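You operate a simulated robot arm through the tools that you are given. There is no shell and no other tool. Be economical: measure what you need, move in short steps, check, and stop when the job is done.

The job below is to be done with a simulated robot arm. You get a single attempt, and the scene is never put back.

Task
Put the orange sensor from the grey table top on the yellow carton.
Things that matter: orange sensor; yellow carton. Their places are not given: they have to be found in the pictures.

Only the result counts: the job must be done as asked and must still hold three seconds after the hand-in. Knocking over, shifting, dropping, spilling or breaking anything else fails it.

Robot
A 6-joint arm with a two-finger parallel gripper, fixed in place. Base frame: the origin is at the foot of the arm, x ahead of it, y to its left, z up; the work surface is at about z = 0. Readings come in m, degrees, newtons and seconds.
With the tool pointing down near the work surface it reaches from about 0.18 to 0.46 m from the base axis. Its first joint turns from -70.0 to 70.0 degrees. Payload 1.9 kg.
Tool frame: the origin (TCP) lies between the finger pads and is the grasp point; the fingertips stand 0.023 m ahead of it; z points along the fingers, y is the line along which they close. The gripper opens to 0.094 m. The fingers are 0.038 m wide and 0.01 m thick; the gripper's body (0.054 by 0.096 m) begins 0.039 m behind the TCP.
Orientation is that of the tool frame in the base frame, as [roll, pitch, yaw] about the fixed x, y, z axes, in that order (R = Rz(yaw) Ry(pitch) Rx(roll)). With the fingers straight down and closing along the base's y, the tool's x points along the base's -x, its y along +y and its z along -z.

Tools
- The arm moves only by the tool servo_tool. Its argument "moves" is a list of rows, each an object (a shift or turn left out is 0, a gripper value left out holds the last) with "fingers": the opening, from 0 (shut) to 1 (fully open); "travel": the shift along the tool's x, y, z in m, a list of three; "twist": the turn about the tool's z in degrees. In form: [{"fingers": fingers, "travel": [x, y, z], "twist": twist}, ...]. A call has 1 to 12 rows; each row shifts and turns the commanded pose from where the row before left it, along the tool's axes as they then stand. A row lasts 0.2 s, in which the tool goes at most 0.05 m and 8.6 degrees; a call with a longer step from one row to the next is refused whole, and so is a gripper value outside its range. Where a pose cannot be reached the arm comes as near as it can. A force on the tool above 40 N (or 10 N above the force at the start of the call, whichever is more), or a blocked arm, ends the call early, and 0.2 s more pass. The fingers move at their own pace (about 0.108 m/s each) and stop on an object; they squeeze with about 30 N. The grip force told is the motor's: it shows also when the fingers shut on nothing. Time passes only in rows, and 0.2 s behind the last, so rows that do not move let the fingers close. It gives the time, the measured TCP pose, the force on the tool (base axes), the opening and the grip force at its end, in the units of the frame above (readings bear some noise).
- Cameras (640 x 400 px; columns grow to the right, rows downward): "scene" is fixed at [0.0703, 0.3008, 0.4284]; the picture's right is [-0.72, -0.69, 0.00], its down [-0.32, 0.33, -0.89] and it looks along [0.62, -0.64, -0.46] (base axes); focal length 369 px, centre (320, 200). "wrist" rides on the gripper at [-0.039, 0, -0.044] in the tool frame; the picture's right is [0.00, -1.00, 0.00], its down [0.97, 0.00, -0.24] and it looks along [0.24, 0.00, 0.97] (tool axes); focal length 218 px, centre (320, 200).
- camera(camera): a new picture of that camera. It takes no simulated time.
- probe_pixels(camera, pixels): for up to 12 pixels [column, row] of the newest picture of that camera ("zoom" is the newest enlarged one), the place [x, y, z] in the base frame of the surface seen there, good to about 0.002 m, but the place of the scene camera against the robot may be out by one fixed shift of up to 0.025 m in any direction. It takes no simulated time.
- close_up(camera, box): a new picture of the part [left, top, right, bottom] of that camera's present view, enlarged. It takes no simulated time.
- sign_off(): hands the job in; it is judged then, once.

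Work in short steps. Measure before you move; look again where a grasp or a placing could have gone wrong, and mend it. You have 60 turns and 26 pictures in all, those below and enlarged ones among them. Open the gripper and draw the arm clear of the work before you hand the job in, unless the task says otherwise; then end with one line.

The tools are called after "Call:" as name(argument=value, ...) on one line, values as JSON. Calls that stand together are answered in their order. servo_tool: Moves the arm, as the interface text tells. Its arguments: {"type":"object","properties":{"moves":{"type":"array","items":{"type":"object","properties":{"fingers":{"type":"number"},"travel":{"type":"array","items":{"type":"number"}},"twist":{"type":"number"}}}}},"required":["moves"]} The other tools are called the same way: camera (camera) takes a picture; probe_pixels (camera, pixels) gives the place of the surface under pixels of a picture; close_up (camera, box) takes an enlarged picture of a part of a camera's view; sign_off () hands the job in.

At the start:

```text
time_s: 0.0
ee_pos: [0.2486, -0.052, 0.2631]
tcp_rot: [-180.0, 0.1, 180.0]
wrist_force: [-1.0, -0.7, 0.2]
opening: 0.094
finger_force: 0.0
```

scene: 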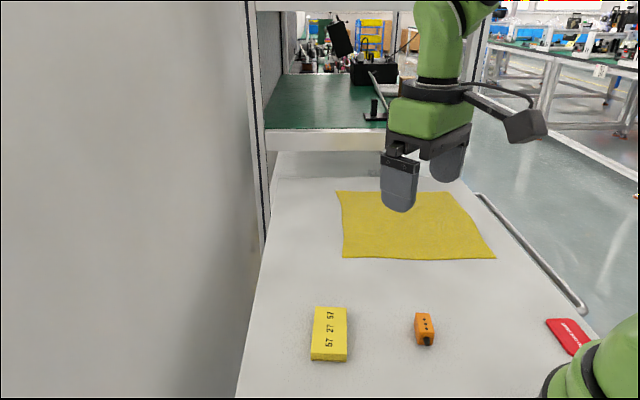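
wrist: 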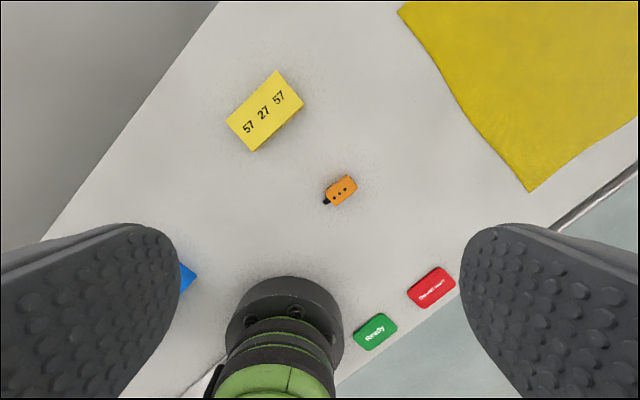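

The wrist picture shows the orange sensor near (341,190) and the yellow carton near (264,110). I probe both, plus the table beside them.

Call:
probe_pixels(camera="wrist", pixels=[[341, 190], [331, 188], [351, 178], [335, 205], [356, 188], [325, 202], [264, 110], [277, 72], [302, 103], [252, 150], [227, 121], [380, 220]])

Call:
close_up(camera="wrist", box=[220, 60, 380, 220])

```text
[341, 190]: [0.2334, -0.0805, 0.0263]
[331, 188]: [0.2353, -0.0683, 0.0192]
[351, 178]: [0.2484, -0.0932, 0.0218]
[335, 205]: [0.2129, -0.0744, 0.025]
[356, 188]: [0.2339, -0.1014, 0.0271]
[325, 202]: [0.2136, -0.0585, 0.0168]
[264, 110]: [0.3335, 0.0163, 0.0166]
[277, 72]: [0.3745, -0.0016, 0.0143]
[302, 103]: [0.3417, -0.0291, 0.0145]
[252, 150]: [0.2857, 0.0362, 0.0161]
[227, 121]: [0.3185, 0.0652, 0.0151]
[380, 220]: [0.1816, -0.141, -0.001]
```

```text
2.50 times, centred on (300, 140) of wrist
```

zoom: 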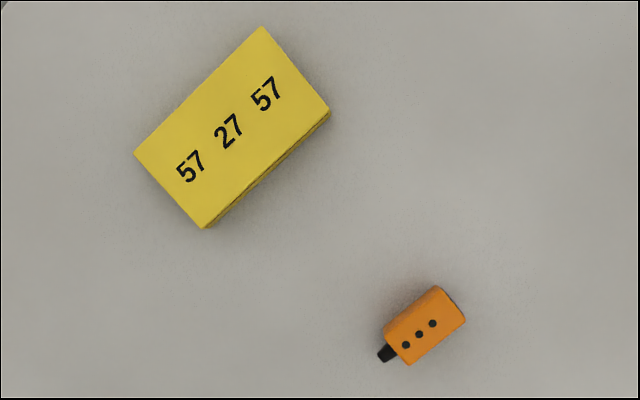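

I probe the corners of the sensor's top in the enlarged picture: top (438,289), right (463,319), bottom (409,362), left (387,333).

Call:
probe_pixels(camera="zoom", pixels=[[435, 291], [461, 320], [410, 360], [388, 332], [424, 326], [386, 354], [405, 345], [433, 323], [262, 29], [327, 107], [203, 224], [137, 153]])

```text
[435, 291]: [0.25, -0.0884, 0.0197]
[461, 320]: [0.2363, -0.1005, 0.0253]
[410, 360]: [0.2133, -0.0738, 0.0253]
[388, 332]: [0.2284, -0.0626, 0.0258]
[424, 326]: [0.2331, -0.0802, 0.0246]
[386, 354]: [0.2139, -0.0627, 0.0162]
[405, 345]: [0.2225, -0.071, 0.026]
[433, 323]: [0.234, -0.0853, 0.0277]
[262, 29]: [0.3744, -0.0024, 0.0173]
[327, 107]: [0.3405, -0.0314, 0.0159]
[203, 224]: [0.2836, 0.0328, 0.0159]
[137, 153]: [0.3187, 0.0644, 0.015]
```

The sensor centre is about (0.232, -0.0815), its top is at 0.026 and its long axis lies at about -50°. The carton centre is about (0.329, 0.016), its top is at 0.016 and it lies at the same angle. I move above the sensor, twist +50° and come partway down.

Call:
servo_tool(moves=[{"travel": [0.0166, -0.0295, 0], "fingers": 1}, {"twist": 8.4}, {"twist": 8.4}, {"twist": 8.4}, {"twist": 8.4}, {"twist": 8.4}, {"twist": 8}, {"travel": [0, 0, 0.04]}, {"travel": [0, 0, 0.04]}, {"travel": [0, 0, 0.04]}, {}, {}])

Call:
camera(camera="wrist")

```text
time_s: 2.6
ee_pos: [0.2344, -0.0856, 0.1427]
tcp_rot: [-180.0, 0.1, 129.9]
wrist_force: [-0.5, -0.8, -0.1]
opening: 0.0942
finger_force: 0.1
```

```text
22 pictures are left
```

wrist: 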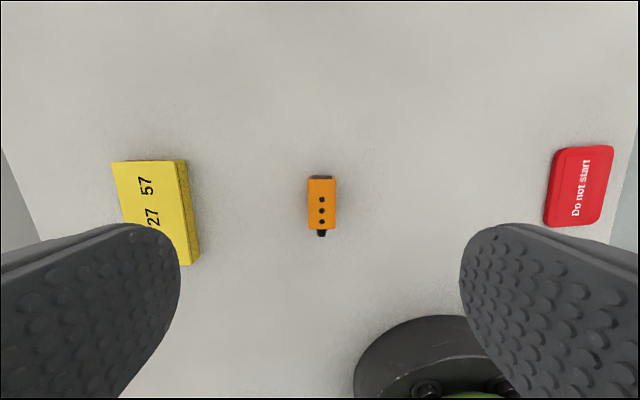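

The sensor now lies upright in the picture at (321,203), so the angle is right. I probe again for the remaining offset.

Call:
probe_pixels(camera="wrist", pixels=[[321, 203], [310, 182], [333, 182], [310, 226], [333, 226], [321, 233], [400, 200], [118, 166], [182, 166], [183, 255], [565, 185]])

Call:
servo_tool(moves=[{}])

```text
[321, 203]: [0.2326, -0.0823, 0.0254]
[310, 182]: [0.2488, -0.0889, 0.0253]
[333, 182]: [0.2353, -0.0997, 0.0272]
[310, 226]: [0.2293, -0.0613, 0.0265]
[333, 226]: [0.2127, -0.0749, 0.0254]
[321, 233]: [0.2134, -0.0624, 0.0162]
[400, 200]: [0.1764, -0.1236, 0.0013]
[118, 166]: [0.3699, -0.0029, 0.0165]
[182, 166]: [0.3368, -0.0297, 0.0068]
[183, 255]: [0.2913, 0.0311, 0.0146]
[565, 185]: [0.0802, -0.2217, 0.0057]
```

```text
time_s: 3.0
ee_pos: [0.2349, -0.0842, 0.143]
tcp_rot: [-180.0, 0.0, 129.9]
wrist_force: [0.7, -0.6, -0.5]
opening: 0.0941
finger_force: 0.1
```

The TCP is about 5 mm off along the sensor's long axis (tool +x), and centred across it. I correct that, descend to z≈0.029 and close.

Call:
servo_tool(moves=[{"travel": [0.005, 0, 0.03]}, {"travel": [0, 0, 0.03]}, {"travel": [0, 0, 0.03]}, {"travel": [0, 0, 0.014]}, {"travel": [0, 0, 0.01]}, {}, {}])

Call:
camera(camera="wrist")

```text
time_s: 4.6
ee_pos: [0.227, -0.0781, 0.0292]
tcp_rot: [-179.9, 0.0, 130.0]
wrist_force: [-0.4, 0.3, -0.2]
opening: 0.0938
finger_force: 0.0
```

```text
21 pictures are left
```

wrist: 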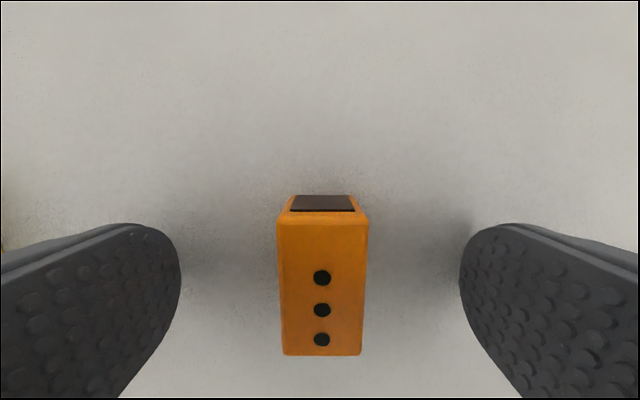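

The TCP projects to about row 314, while the sensor body spans rows 212 to 355. The sensor is therefore about 6 mm toward tool -x, which agrees with the readings, so I shift by that and then close.

Call:
servo_tool(moves=[{"travel": [-0.006, 0, 0]}, {}, {"fingers": 0}, {}, {}, {}, {}])

Call:
camera(camera="wrist")

```text
time_s: 6.2
ee_pos: [0.2322, -0.0832, 0.0281]
tcp_rot: [-180.0, 0.0, 130.0]
wrist_force: [-0.4, 0.1, -0.1]
opening: 0.0214
finger_force: 29.3
```

```text
20 pictures are left
```

wrist: 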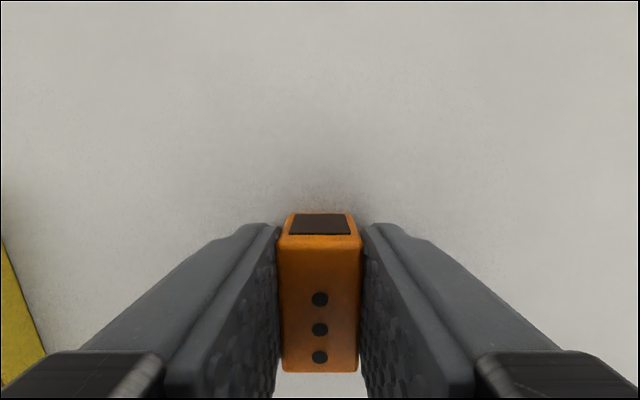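

The sensor is held (opening 0.0214 m, 29 N). I lift it 0.09 m and move toward the carton in steps along tool y.

Call:
servo_tool(moves=[{"travel": [0, 0, -0.02]}, {"travel": [0, 0, -0.035]}, {"travel": [0, 0, -0.035]}, {}, {"travel": [0.0035, 0.035, 0]}, {"travel": [0.0035, 0.035, 0]}, {"travel": [0.0035, 0.035, 0]}, {"travel": [0.0029, 0.033, 0]}, {}, {}])

Call:
camera(camera="wrist")

Call:
camera(camera="scene")

```text
time_s: 8.4
ee_pos: [0.3318, 0.0161, 0.1169]
tcp_rot: [-180.0, 0.1, 130.1]
wrist_force: [-0.2, -0.5, -0.8]
opening: 0.0
finger_force: 30.2
```

```text
19 pictures are left
```

wrist: 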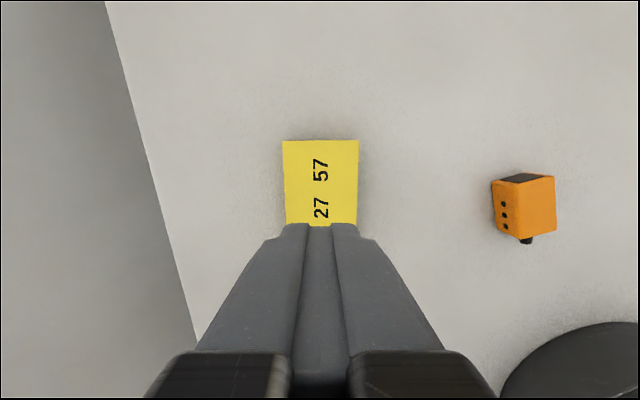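

```text
18 pictures are left
```

scene: 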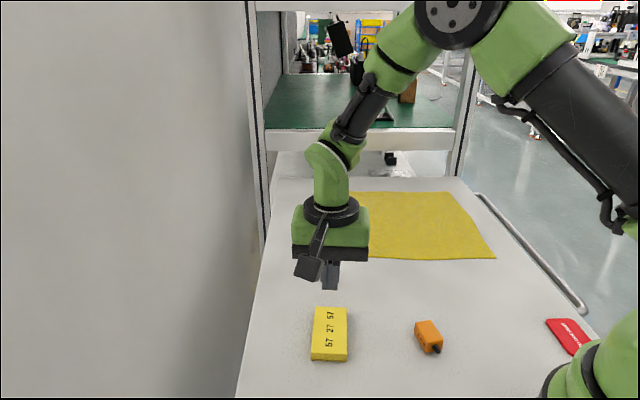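

The grip was lost: the fingers are shut on nothing, and the sensor is back on the table near (523,205), turned and perhaps on another side. I open, go back toward it and take a closer look.

Call:
close_up(camera="wrist", box=[470, 150, 590, 260])

Call:
close_up(camera="scene", box=[390, 300, 470, 370])

Call:
probe_pixels(camera="wrist", pixels=[[520, 178], [554, 178], [556, 231], [524, 234], [540, 205], [505, 205], [493, 182], [497, 226]])

```text
3.64 times, centred on (530, 205) of wrist
```

zoom: 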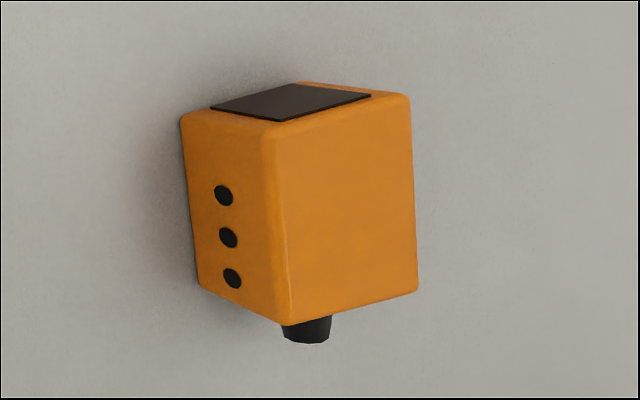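

```text
5.71 times, centred on (430, 335) of scene
```

zoom: 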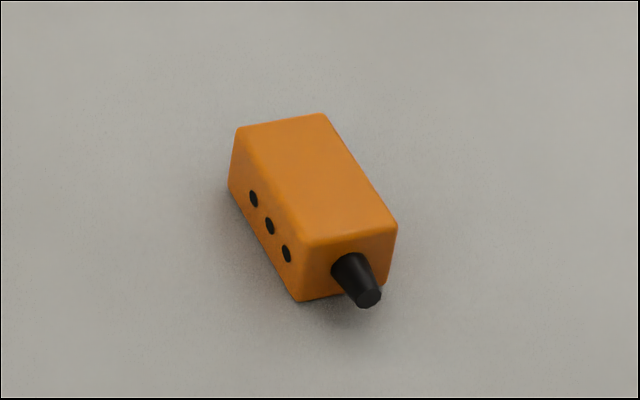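

```text
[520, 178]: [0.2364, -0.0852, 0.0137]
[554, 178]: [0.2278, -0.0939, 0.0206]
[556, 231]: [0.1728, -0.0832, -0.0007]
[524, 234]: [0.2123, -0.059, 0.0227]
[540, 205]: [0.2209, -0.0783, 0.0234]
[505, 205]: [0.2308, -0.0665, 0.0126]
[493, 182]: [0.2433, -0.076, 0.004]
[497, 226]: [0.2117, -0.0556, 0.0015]
```

The sensor lies on its side, dots facing the carton, with its top now at about 0.022. I open and go back above it, staying high, to measure its angle and centre exactly.

Call:
servo_tool(moves=[{"fingers": 1, "travel": [-0.003, -0.035, 0]}, {"travel": [-0.003, -0.035, 0]}, {"travel": [-0.003, -0.035, 0]}, {"travel": [-0.002, -0.035, 0]}, {}, {}, {}])

Call:
camera(camera="wrist")

```text
time_s: 10.0
ee_pos: [0.2321, -0.082, 0.1183]
tcp_rot: [180.0, -0.1, 130.0]
wrist_force: [-0.4, -0.3, -0.1]
opening: 0.094
finger_force: 0.1
```

```text
15 pictures are left
```

wrist: 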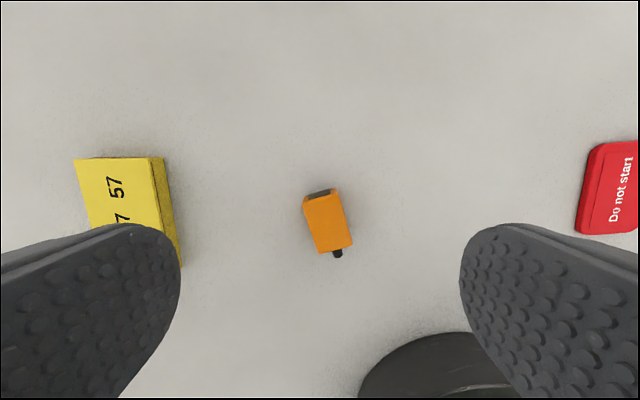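

The sensor is at (327,223), turned about 15° in the picture. I probe its top corners.

Call:
probe_pixels(camera="wrist", pixels=[[305, 202], [336, 194], [349, 243], [318, 250], [327, 223], [312, 225], [341, 217], [322, 203], [332, 242]])

Call:
close_up(camera="wrist", box=[280, 180, 370, 270])

```text
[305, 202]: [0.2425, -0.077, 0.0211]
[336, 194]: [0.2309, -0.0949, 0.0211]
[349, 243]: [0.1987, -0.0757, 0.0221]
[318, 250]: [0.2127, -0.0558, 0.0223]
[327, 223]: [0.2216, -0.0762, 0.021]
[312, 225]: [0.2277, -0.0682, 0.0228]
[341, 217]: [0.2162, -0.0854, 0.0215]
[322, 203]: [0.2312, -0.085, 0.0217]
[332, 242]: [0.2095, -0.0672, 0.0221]
```

```text
4.44 times, centred on (325, 225) of wrist
```

zoom: 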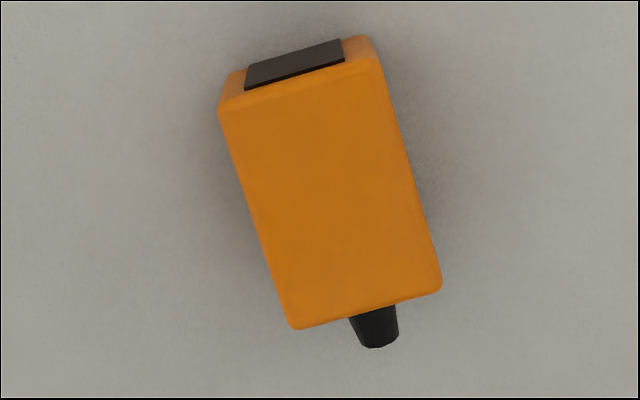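

The body centre is about (0.2212, -0.0759) and the long axis is near 146.7°, so I twist -16.7° and shift tool x +0.0117, y -0.0044. Then I descend to about z=0.045 and check.

Call:
servo_tool(moves=[{"travel": [0.0117, -0.0044, 0]}, {"twist": -8.4}, {"twist": -8.3}, {"travel": [0, 0, 0.037]}, {"travel": [0, 0, 0.036]}, {}, {}, {}])

Call:
camera(camera="wrist")

```text
time_s: 11.8
ee_pos: [0.22, -0.0764, 0.0477]
tcp_rot: [-180.0, 0.0, 146.7]
wrist_force: [-0.3, -0.1, -1.1]
opening: 0.094
finger_force: 0.1
```

```text
13 pictures are left
```

wrist: 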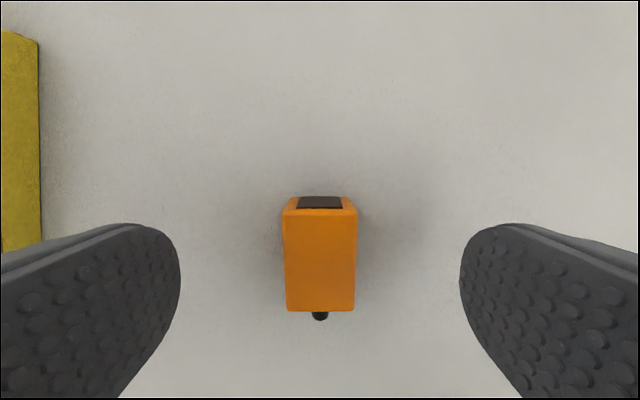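

The sensor is centred at (320,260), exactly where the TCP axis projects. I descend to z≈0.025 so the pads cover it as fully as possible, then close and wait.

Call:
servo_tool(moves=[{"travel": [0, 0, 0.012]}, {"travel": [0, 0, 0.0105]}, {}, {}, {"fingers": 0}, {}, {}, {}, {}, {}])

```text
time_s: 14.0
ee_pos: [0.2206, -0.0756, 0.0233]
tcp_rot: [180.0, 0.0, 146.7]
wrist_force: [0.4, -0.6, 0.1]
opening: 0.0251
finger_force: 29.9
```

The sensor is gripped at an opening of 0.025 m. I lift slowly by 2.4 cm and check.

Call:
servo_tool(moves=[{"travel": [0, 0, -0.004]}, {"travel": [0, 0, -0.005]}, {"travel": [0, 0, -0.005]}, {"travel": [0, 0, -0.005]}, {"travel": [0, 0, -0.005]}, {}])

Call:
camera(camera="wrist")

Call:
close_up(camera="scene", box=[360, 260, 480, 370])

```text
time_s: 15.4
ee_pos: [0.2205, -0.0757, 0.0477]
tcp_rot: [180.0, 0.0, 146.7]
wrist_force: [-0.9, -0.9, -0.6]
opening: 0.0253
finger_force: 30.1
```

```text
12 pictures are left
```

wrist: 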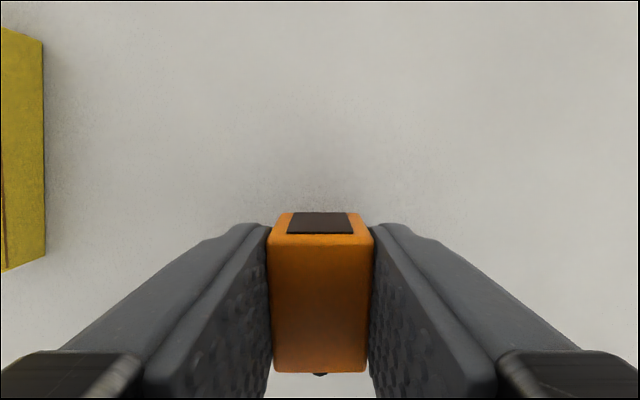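

```text
3.64 times, centred on (420, 315) of scene
```

zoom: 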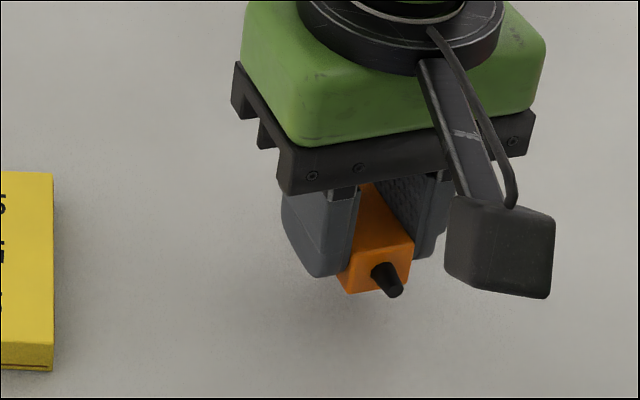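

The sensor is held and hangs about level with the fingertips. I rise slightly more, then carry it in small steps toward the carton centre (0.329, 0.016).

Call:
servo_tool(moves=[{"travel": [0, 0, -0.005]}, {"travel": [0, 0, -0.005]}, {"travel": [0, 0, -0.005]}, {}, {"travel": [-0.002, 0.006, 0]}, {"travel": [-0.003, 0.01, 0]}, {"travel": [-0.003, 0.01, 0]}, {"travel": [-0.003, 0.01, 0]}, {"travel": [-0.003, 0.01, 0]}, {"travel": [-0.003, 0.01, 0]}, {"travel": [-0.002, 0.006, 0]}])

```text
time_s: 17.8
ee_pos: [0.2685, -0.0341, 0.062]
tcp_rot: [-179.9, 0.0, 146.6]
wrist_force: [0.6, 1.0, -0.8]
opening: 0.0251
finger_force: 30.1
```

It is still held (opening 0.0251 m). I make the remaining shift, then settle.

Call:
servo_tool(moves=[{"travel": [-0.002, 0.007, 0]}, {"travel": [-0.003, 0.01, 0]}, {"travel": [-0.003, 0.01, 0]}, {"travel": [-0.003, 0.01, 0]}, {"travel": [-0.003, 0.01, 0]}, {"travel": [-0.003, 0.01, 0]}, {"travel": [-0.003, 0.01, 0]}, {"travel": [-0.0015, 0.0071, 0]}, {}, {}])

Call:
servo_tool(moves=[{"twist": 4}, {"twist": 4}, {"twist": 4}, {"twist": 4}, {}, {}])

Call:
camera(camera="wrist")

Call:
close_up(camera="scene", box=[270, 260, 400, 380])

```text
time_s: 20.0
ee_pos: [0.3298, 0.0155, 0.0611]
tcp_rot: [180.0, 0.0, 146.7]
wrist_force: [-1.4, 0.5, -0.9]
opening: 0.0251
finger_force: 30.0
```

```text
time_s: 21.4
ee_pos: [0.3283, 0.0164, 0.0629]
tcp_rot: [-180.0, 0.0, 130.6]
wrist_force: [-0.7, -0.3, -0.6]
opening: 0.025
finger_force: 29.8
```

```text
10 pictures are left
```

wrist: 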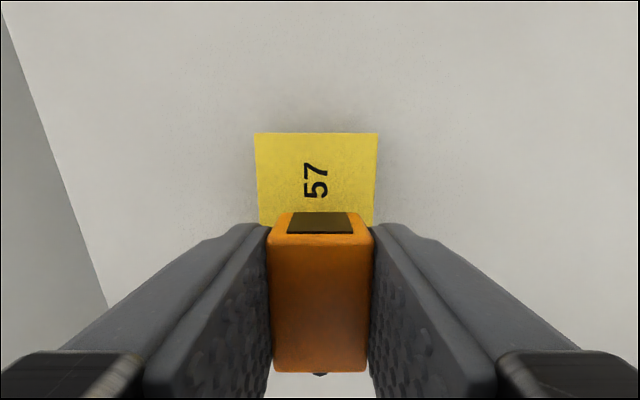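

```text
3.33 times, centred on (335, 320) of scene
```

zoom: 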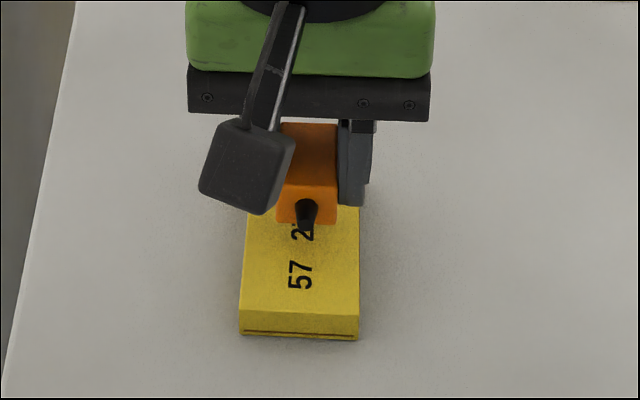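

The sensor is over the carton, centred and parallel. Contact should come near TCP z≈0.039, so I lower to about 0.0415 first.

Call:
servo_tool(moves=[{"travel": [0, 0, 0.006]}, {"travel": [0, 0, 0.006]}, {"travel": [0, 0, 0.005]}, {"travel": [0, 0, 0.0035]}, {}, {}, {}])

Call:
servo_tool(moves=[{"travel": [0, 0, 0.001]}, {}])

Call:
close_up(camera="scene", box=[290, 290, 370, 360])

```text
time_s: 23.0
ee_pos: [0.3281, 0.0161, 0.0414]
tcp_rot: [179.9, 0.0, 130.6]
wrist_force: [0.0, 0.1, 0.1]
opening: 0.0255
finger_force: 30.0
```

```text
time_s: 23.6
ee_pos: [0.3274, 0.0155, 0.0392]
tcp_rot: [180.0, 0.0, 130.8]
wrist_force: [-0.4, 0.4, 0.3]
opening: 0.0253
finger_force: 29.9
```

```text
5.71 times, centred on (330, 325) of scene
```

zoom: 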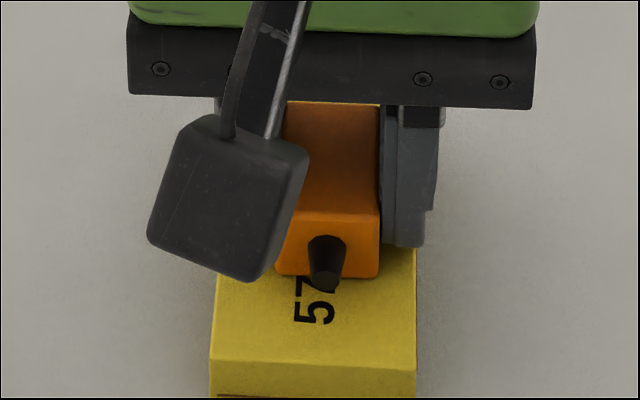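

There is no contact force yet. I go down in 1 mm steps and watch the z force.

Call:
servo_tool(moves=[{"travel": [0, 0, 0.001]}, {}])

Call:
servo_tool(moves=[{"travel": [0, 0, 0.0007]}, {}])

```text
time_s: 24.2
ee_pos: [0.328, 0.0151, 0.04]
tcp_rot: [179.9, -0.1, 130.8]
wrist_force: [-1.2, 0.4, 2.7]
opening: 0.0251
finger_force: 29.8
```

```text
time_s: 24.8
ee_pos: [0.3288, 0.0148, 0.0403]
tcp_rot: [-179.9, 0.1, 130.7]
wrist_force: [0.6, 0.3, 5.7]
opening: 0.0251
finger_force: 30.0
```

The z force rises to 5.7 N, so the sensor is seated on the carton. I back off a hair, open the fingers, wait, then rise straight up.

Call:
servo_tool(moves=[{"travel": [0, 0, -0.0008]}, {"fingers": 0.35}, {"fingers": 0.5}, {"fingers": 0.6}, {}, {}, {"travel": [0, 0, -0.01]}, {"travel": [0, 0, -0.02]}, {"travel": [0, 0, -0.04]}, {"travel": [0, 0, -0.04]}, {}, {}])

Call:
camera(camera="wrist")

Call:
camera(camera="scene")

```text
time_s: 27.4
ee_pos: [0.3278, 0.0183, 0.1489]
tcp_rot: [180.0, 0.0, 130.7]
wrist_force: [-1.0, -1.1, 1.1]
opening: 0.0564
finger_force: 0.1
```

```text
7 pictures are left
```

wrist: 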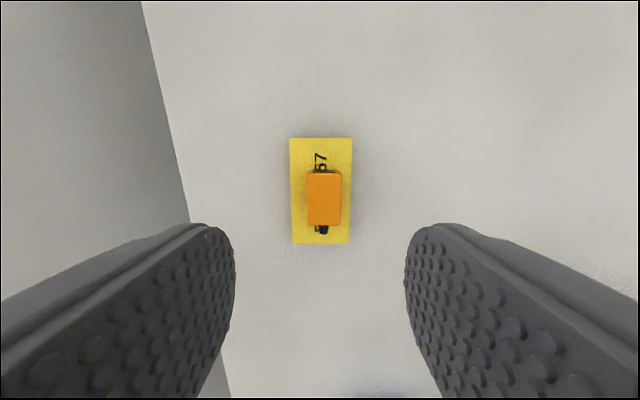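

```text
6 pictures are left
```

scene: 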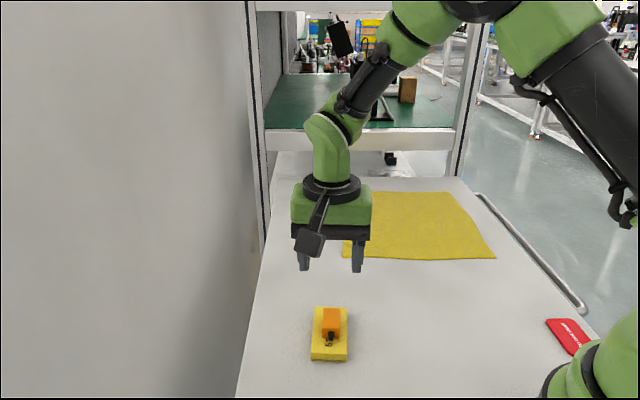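

The sensor rests on the middle of the carton at (324,199), the carton has not moved, and the arm is 0.15 m up. I open fully, rise a little and hand in.

Call:
servo_tool(moves=[{"fingers": 1, "travel": [0, 0, -0.03]}, {"travel": [0, 0, -0.03]}, {}, {}])

Call:
sign_off()

```text
time_s: 28.4
ee_pos: [0.3309, 0.0169, 0.212]
tcp_rot: [-180.0, 0.0, 130.7]
wrist_force: [-0.6, -0.4, -0.8]
opening: 0.0939
finger_force: 0.0
```

```text
The job is handed in.
```

The orange sensor is on the middle of the yellow carton with the gripper open and clear; it slipped from the first grip back onto the table, so it now lies on its side.
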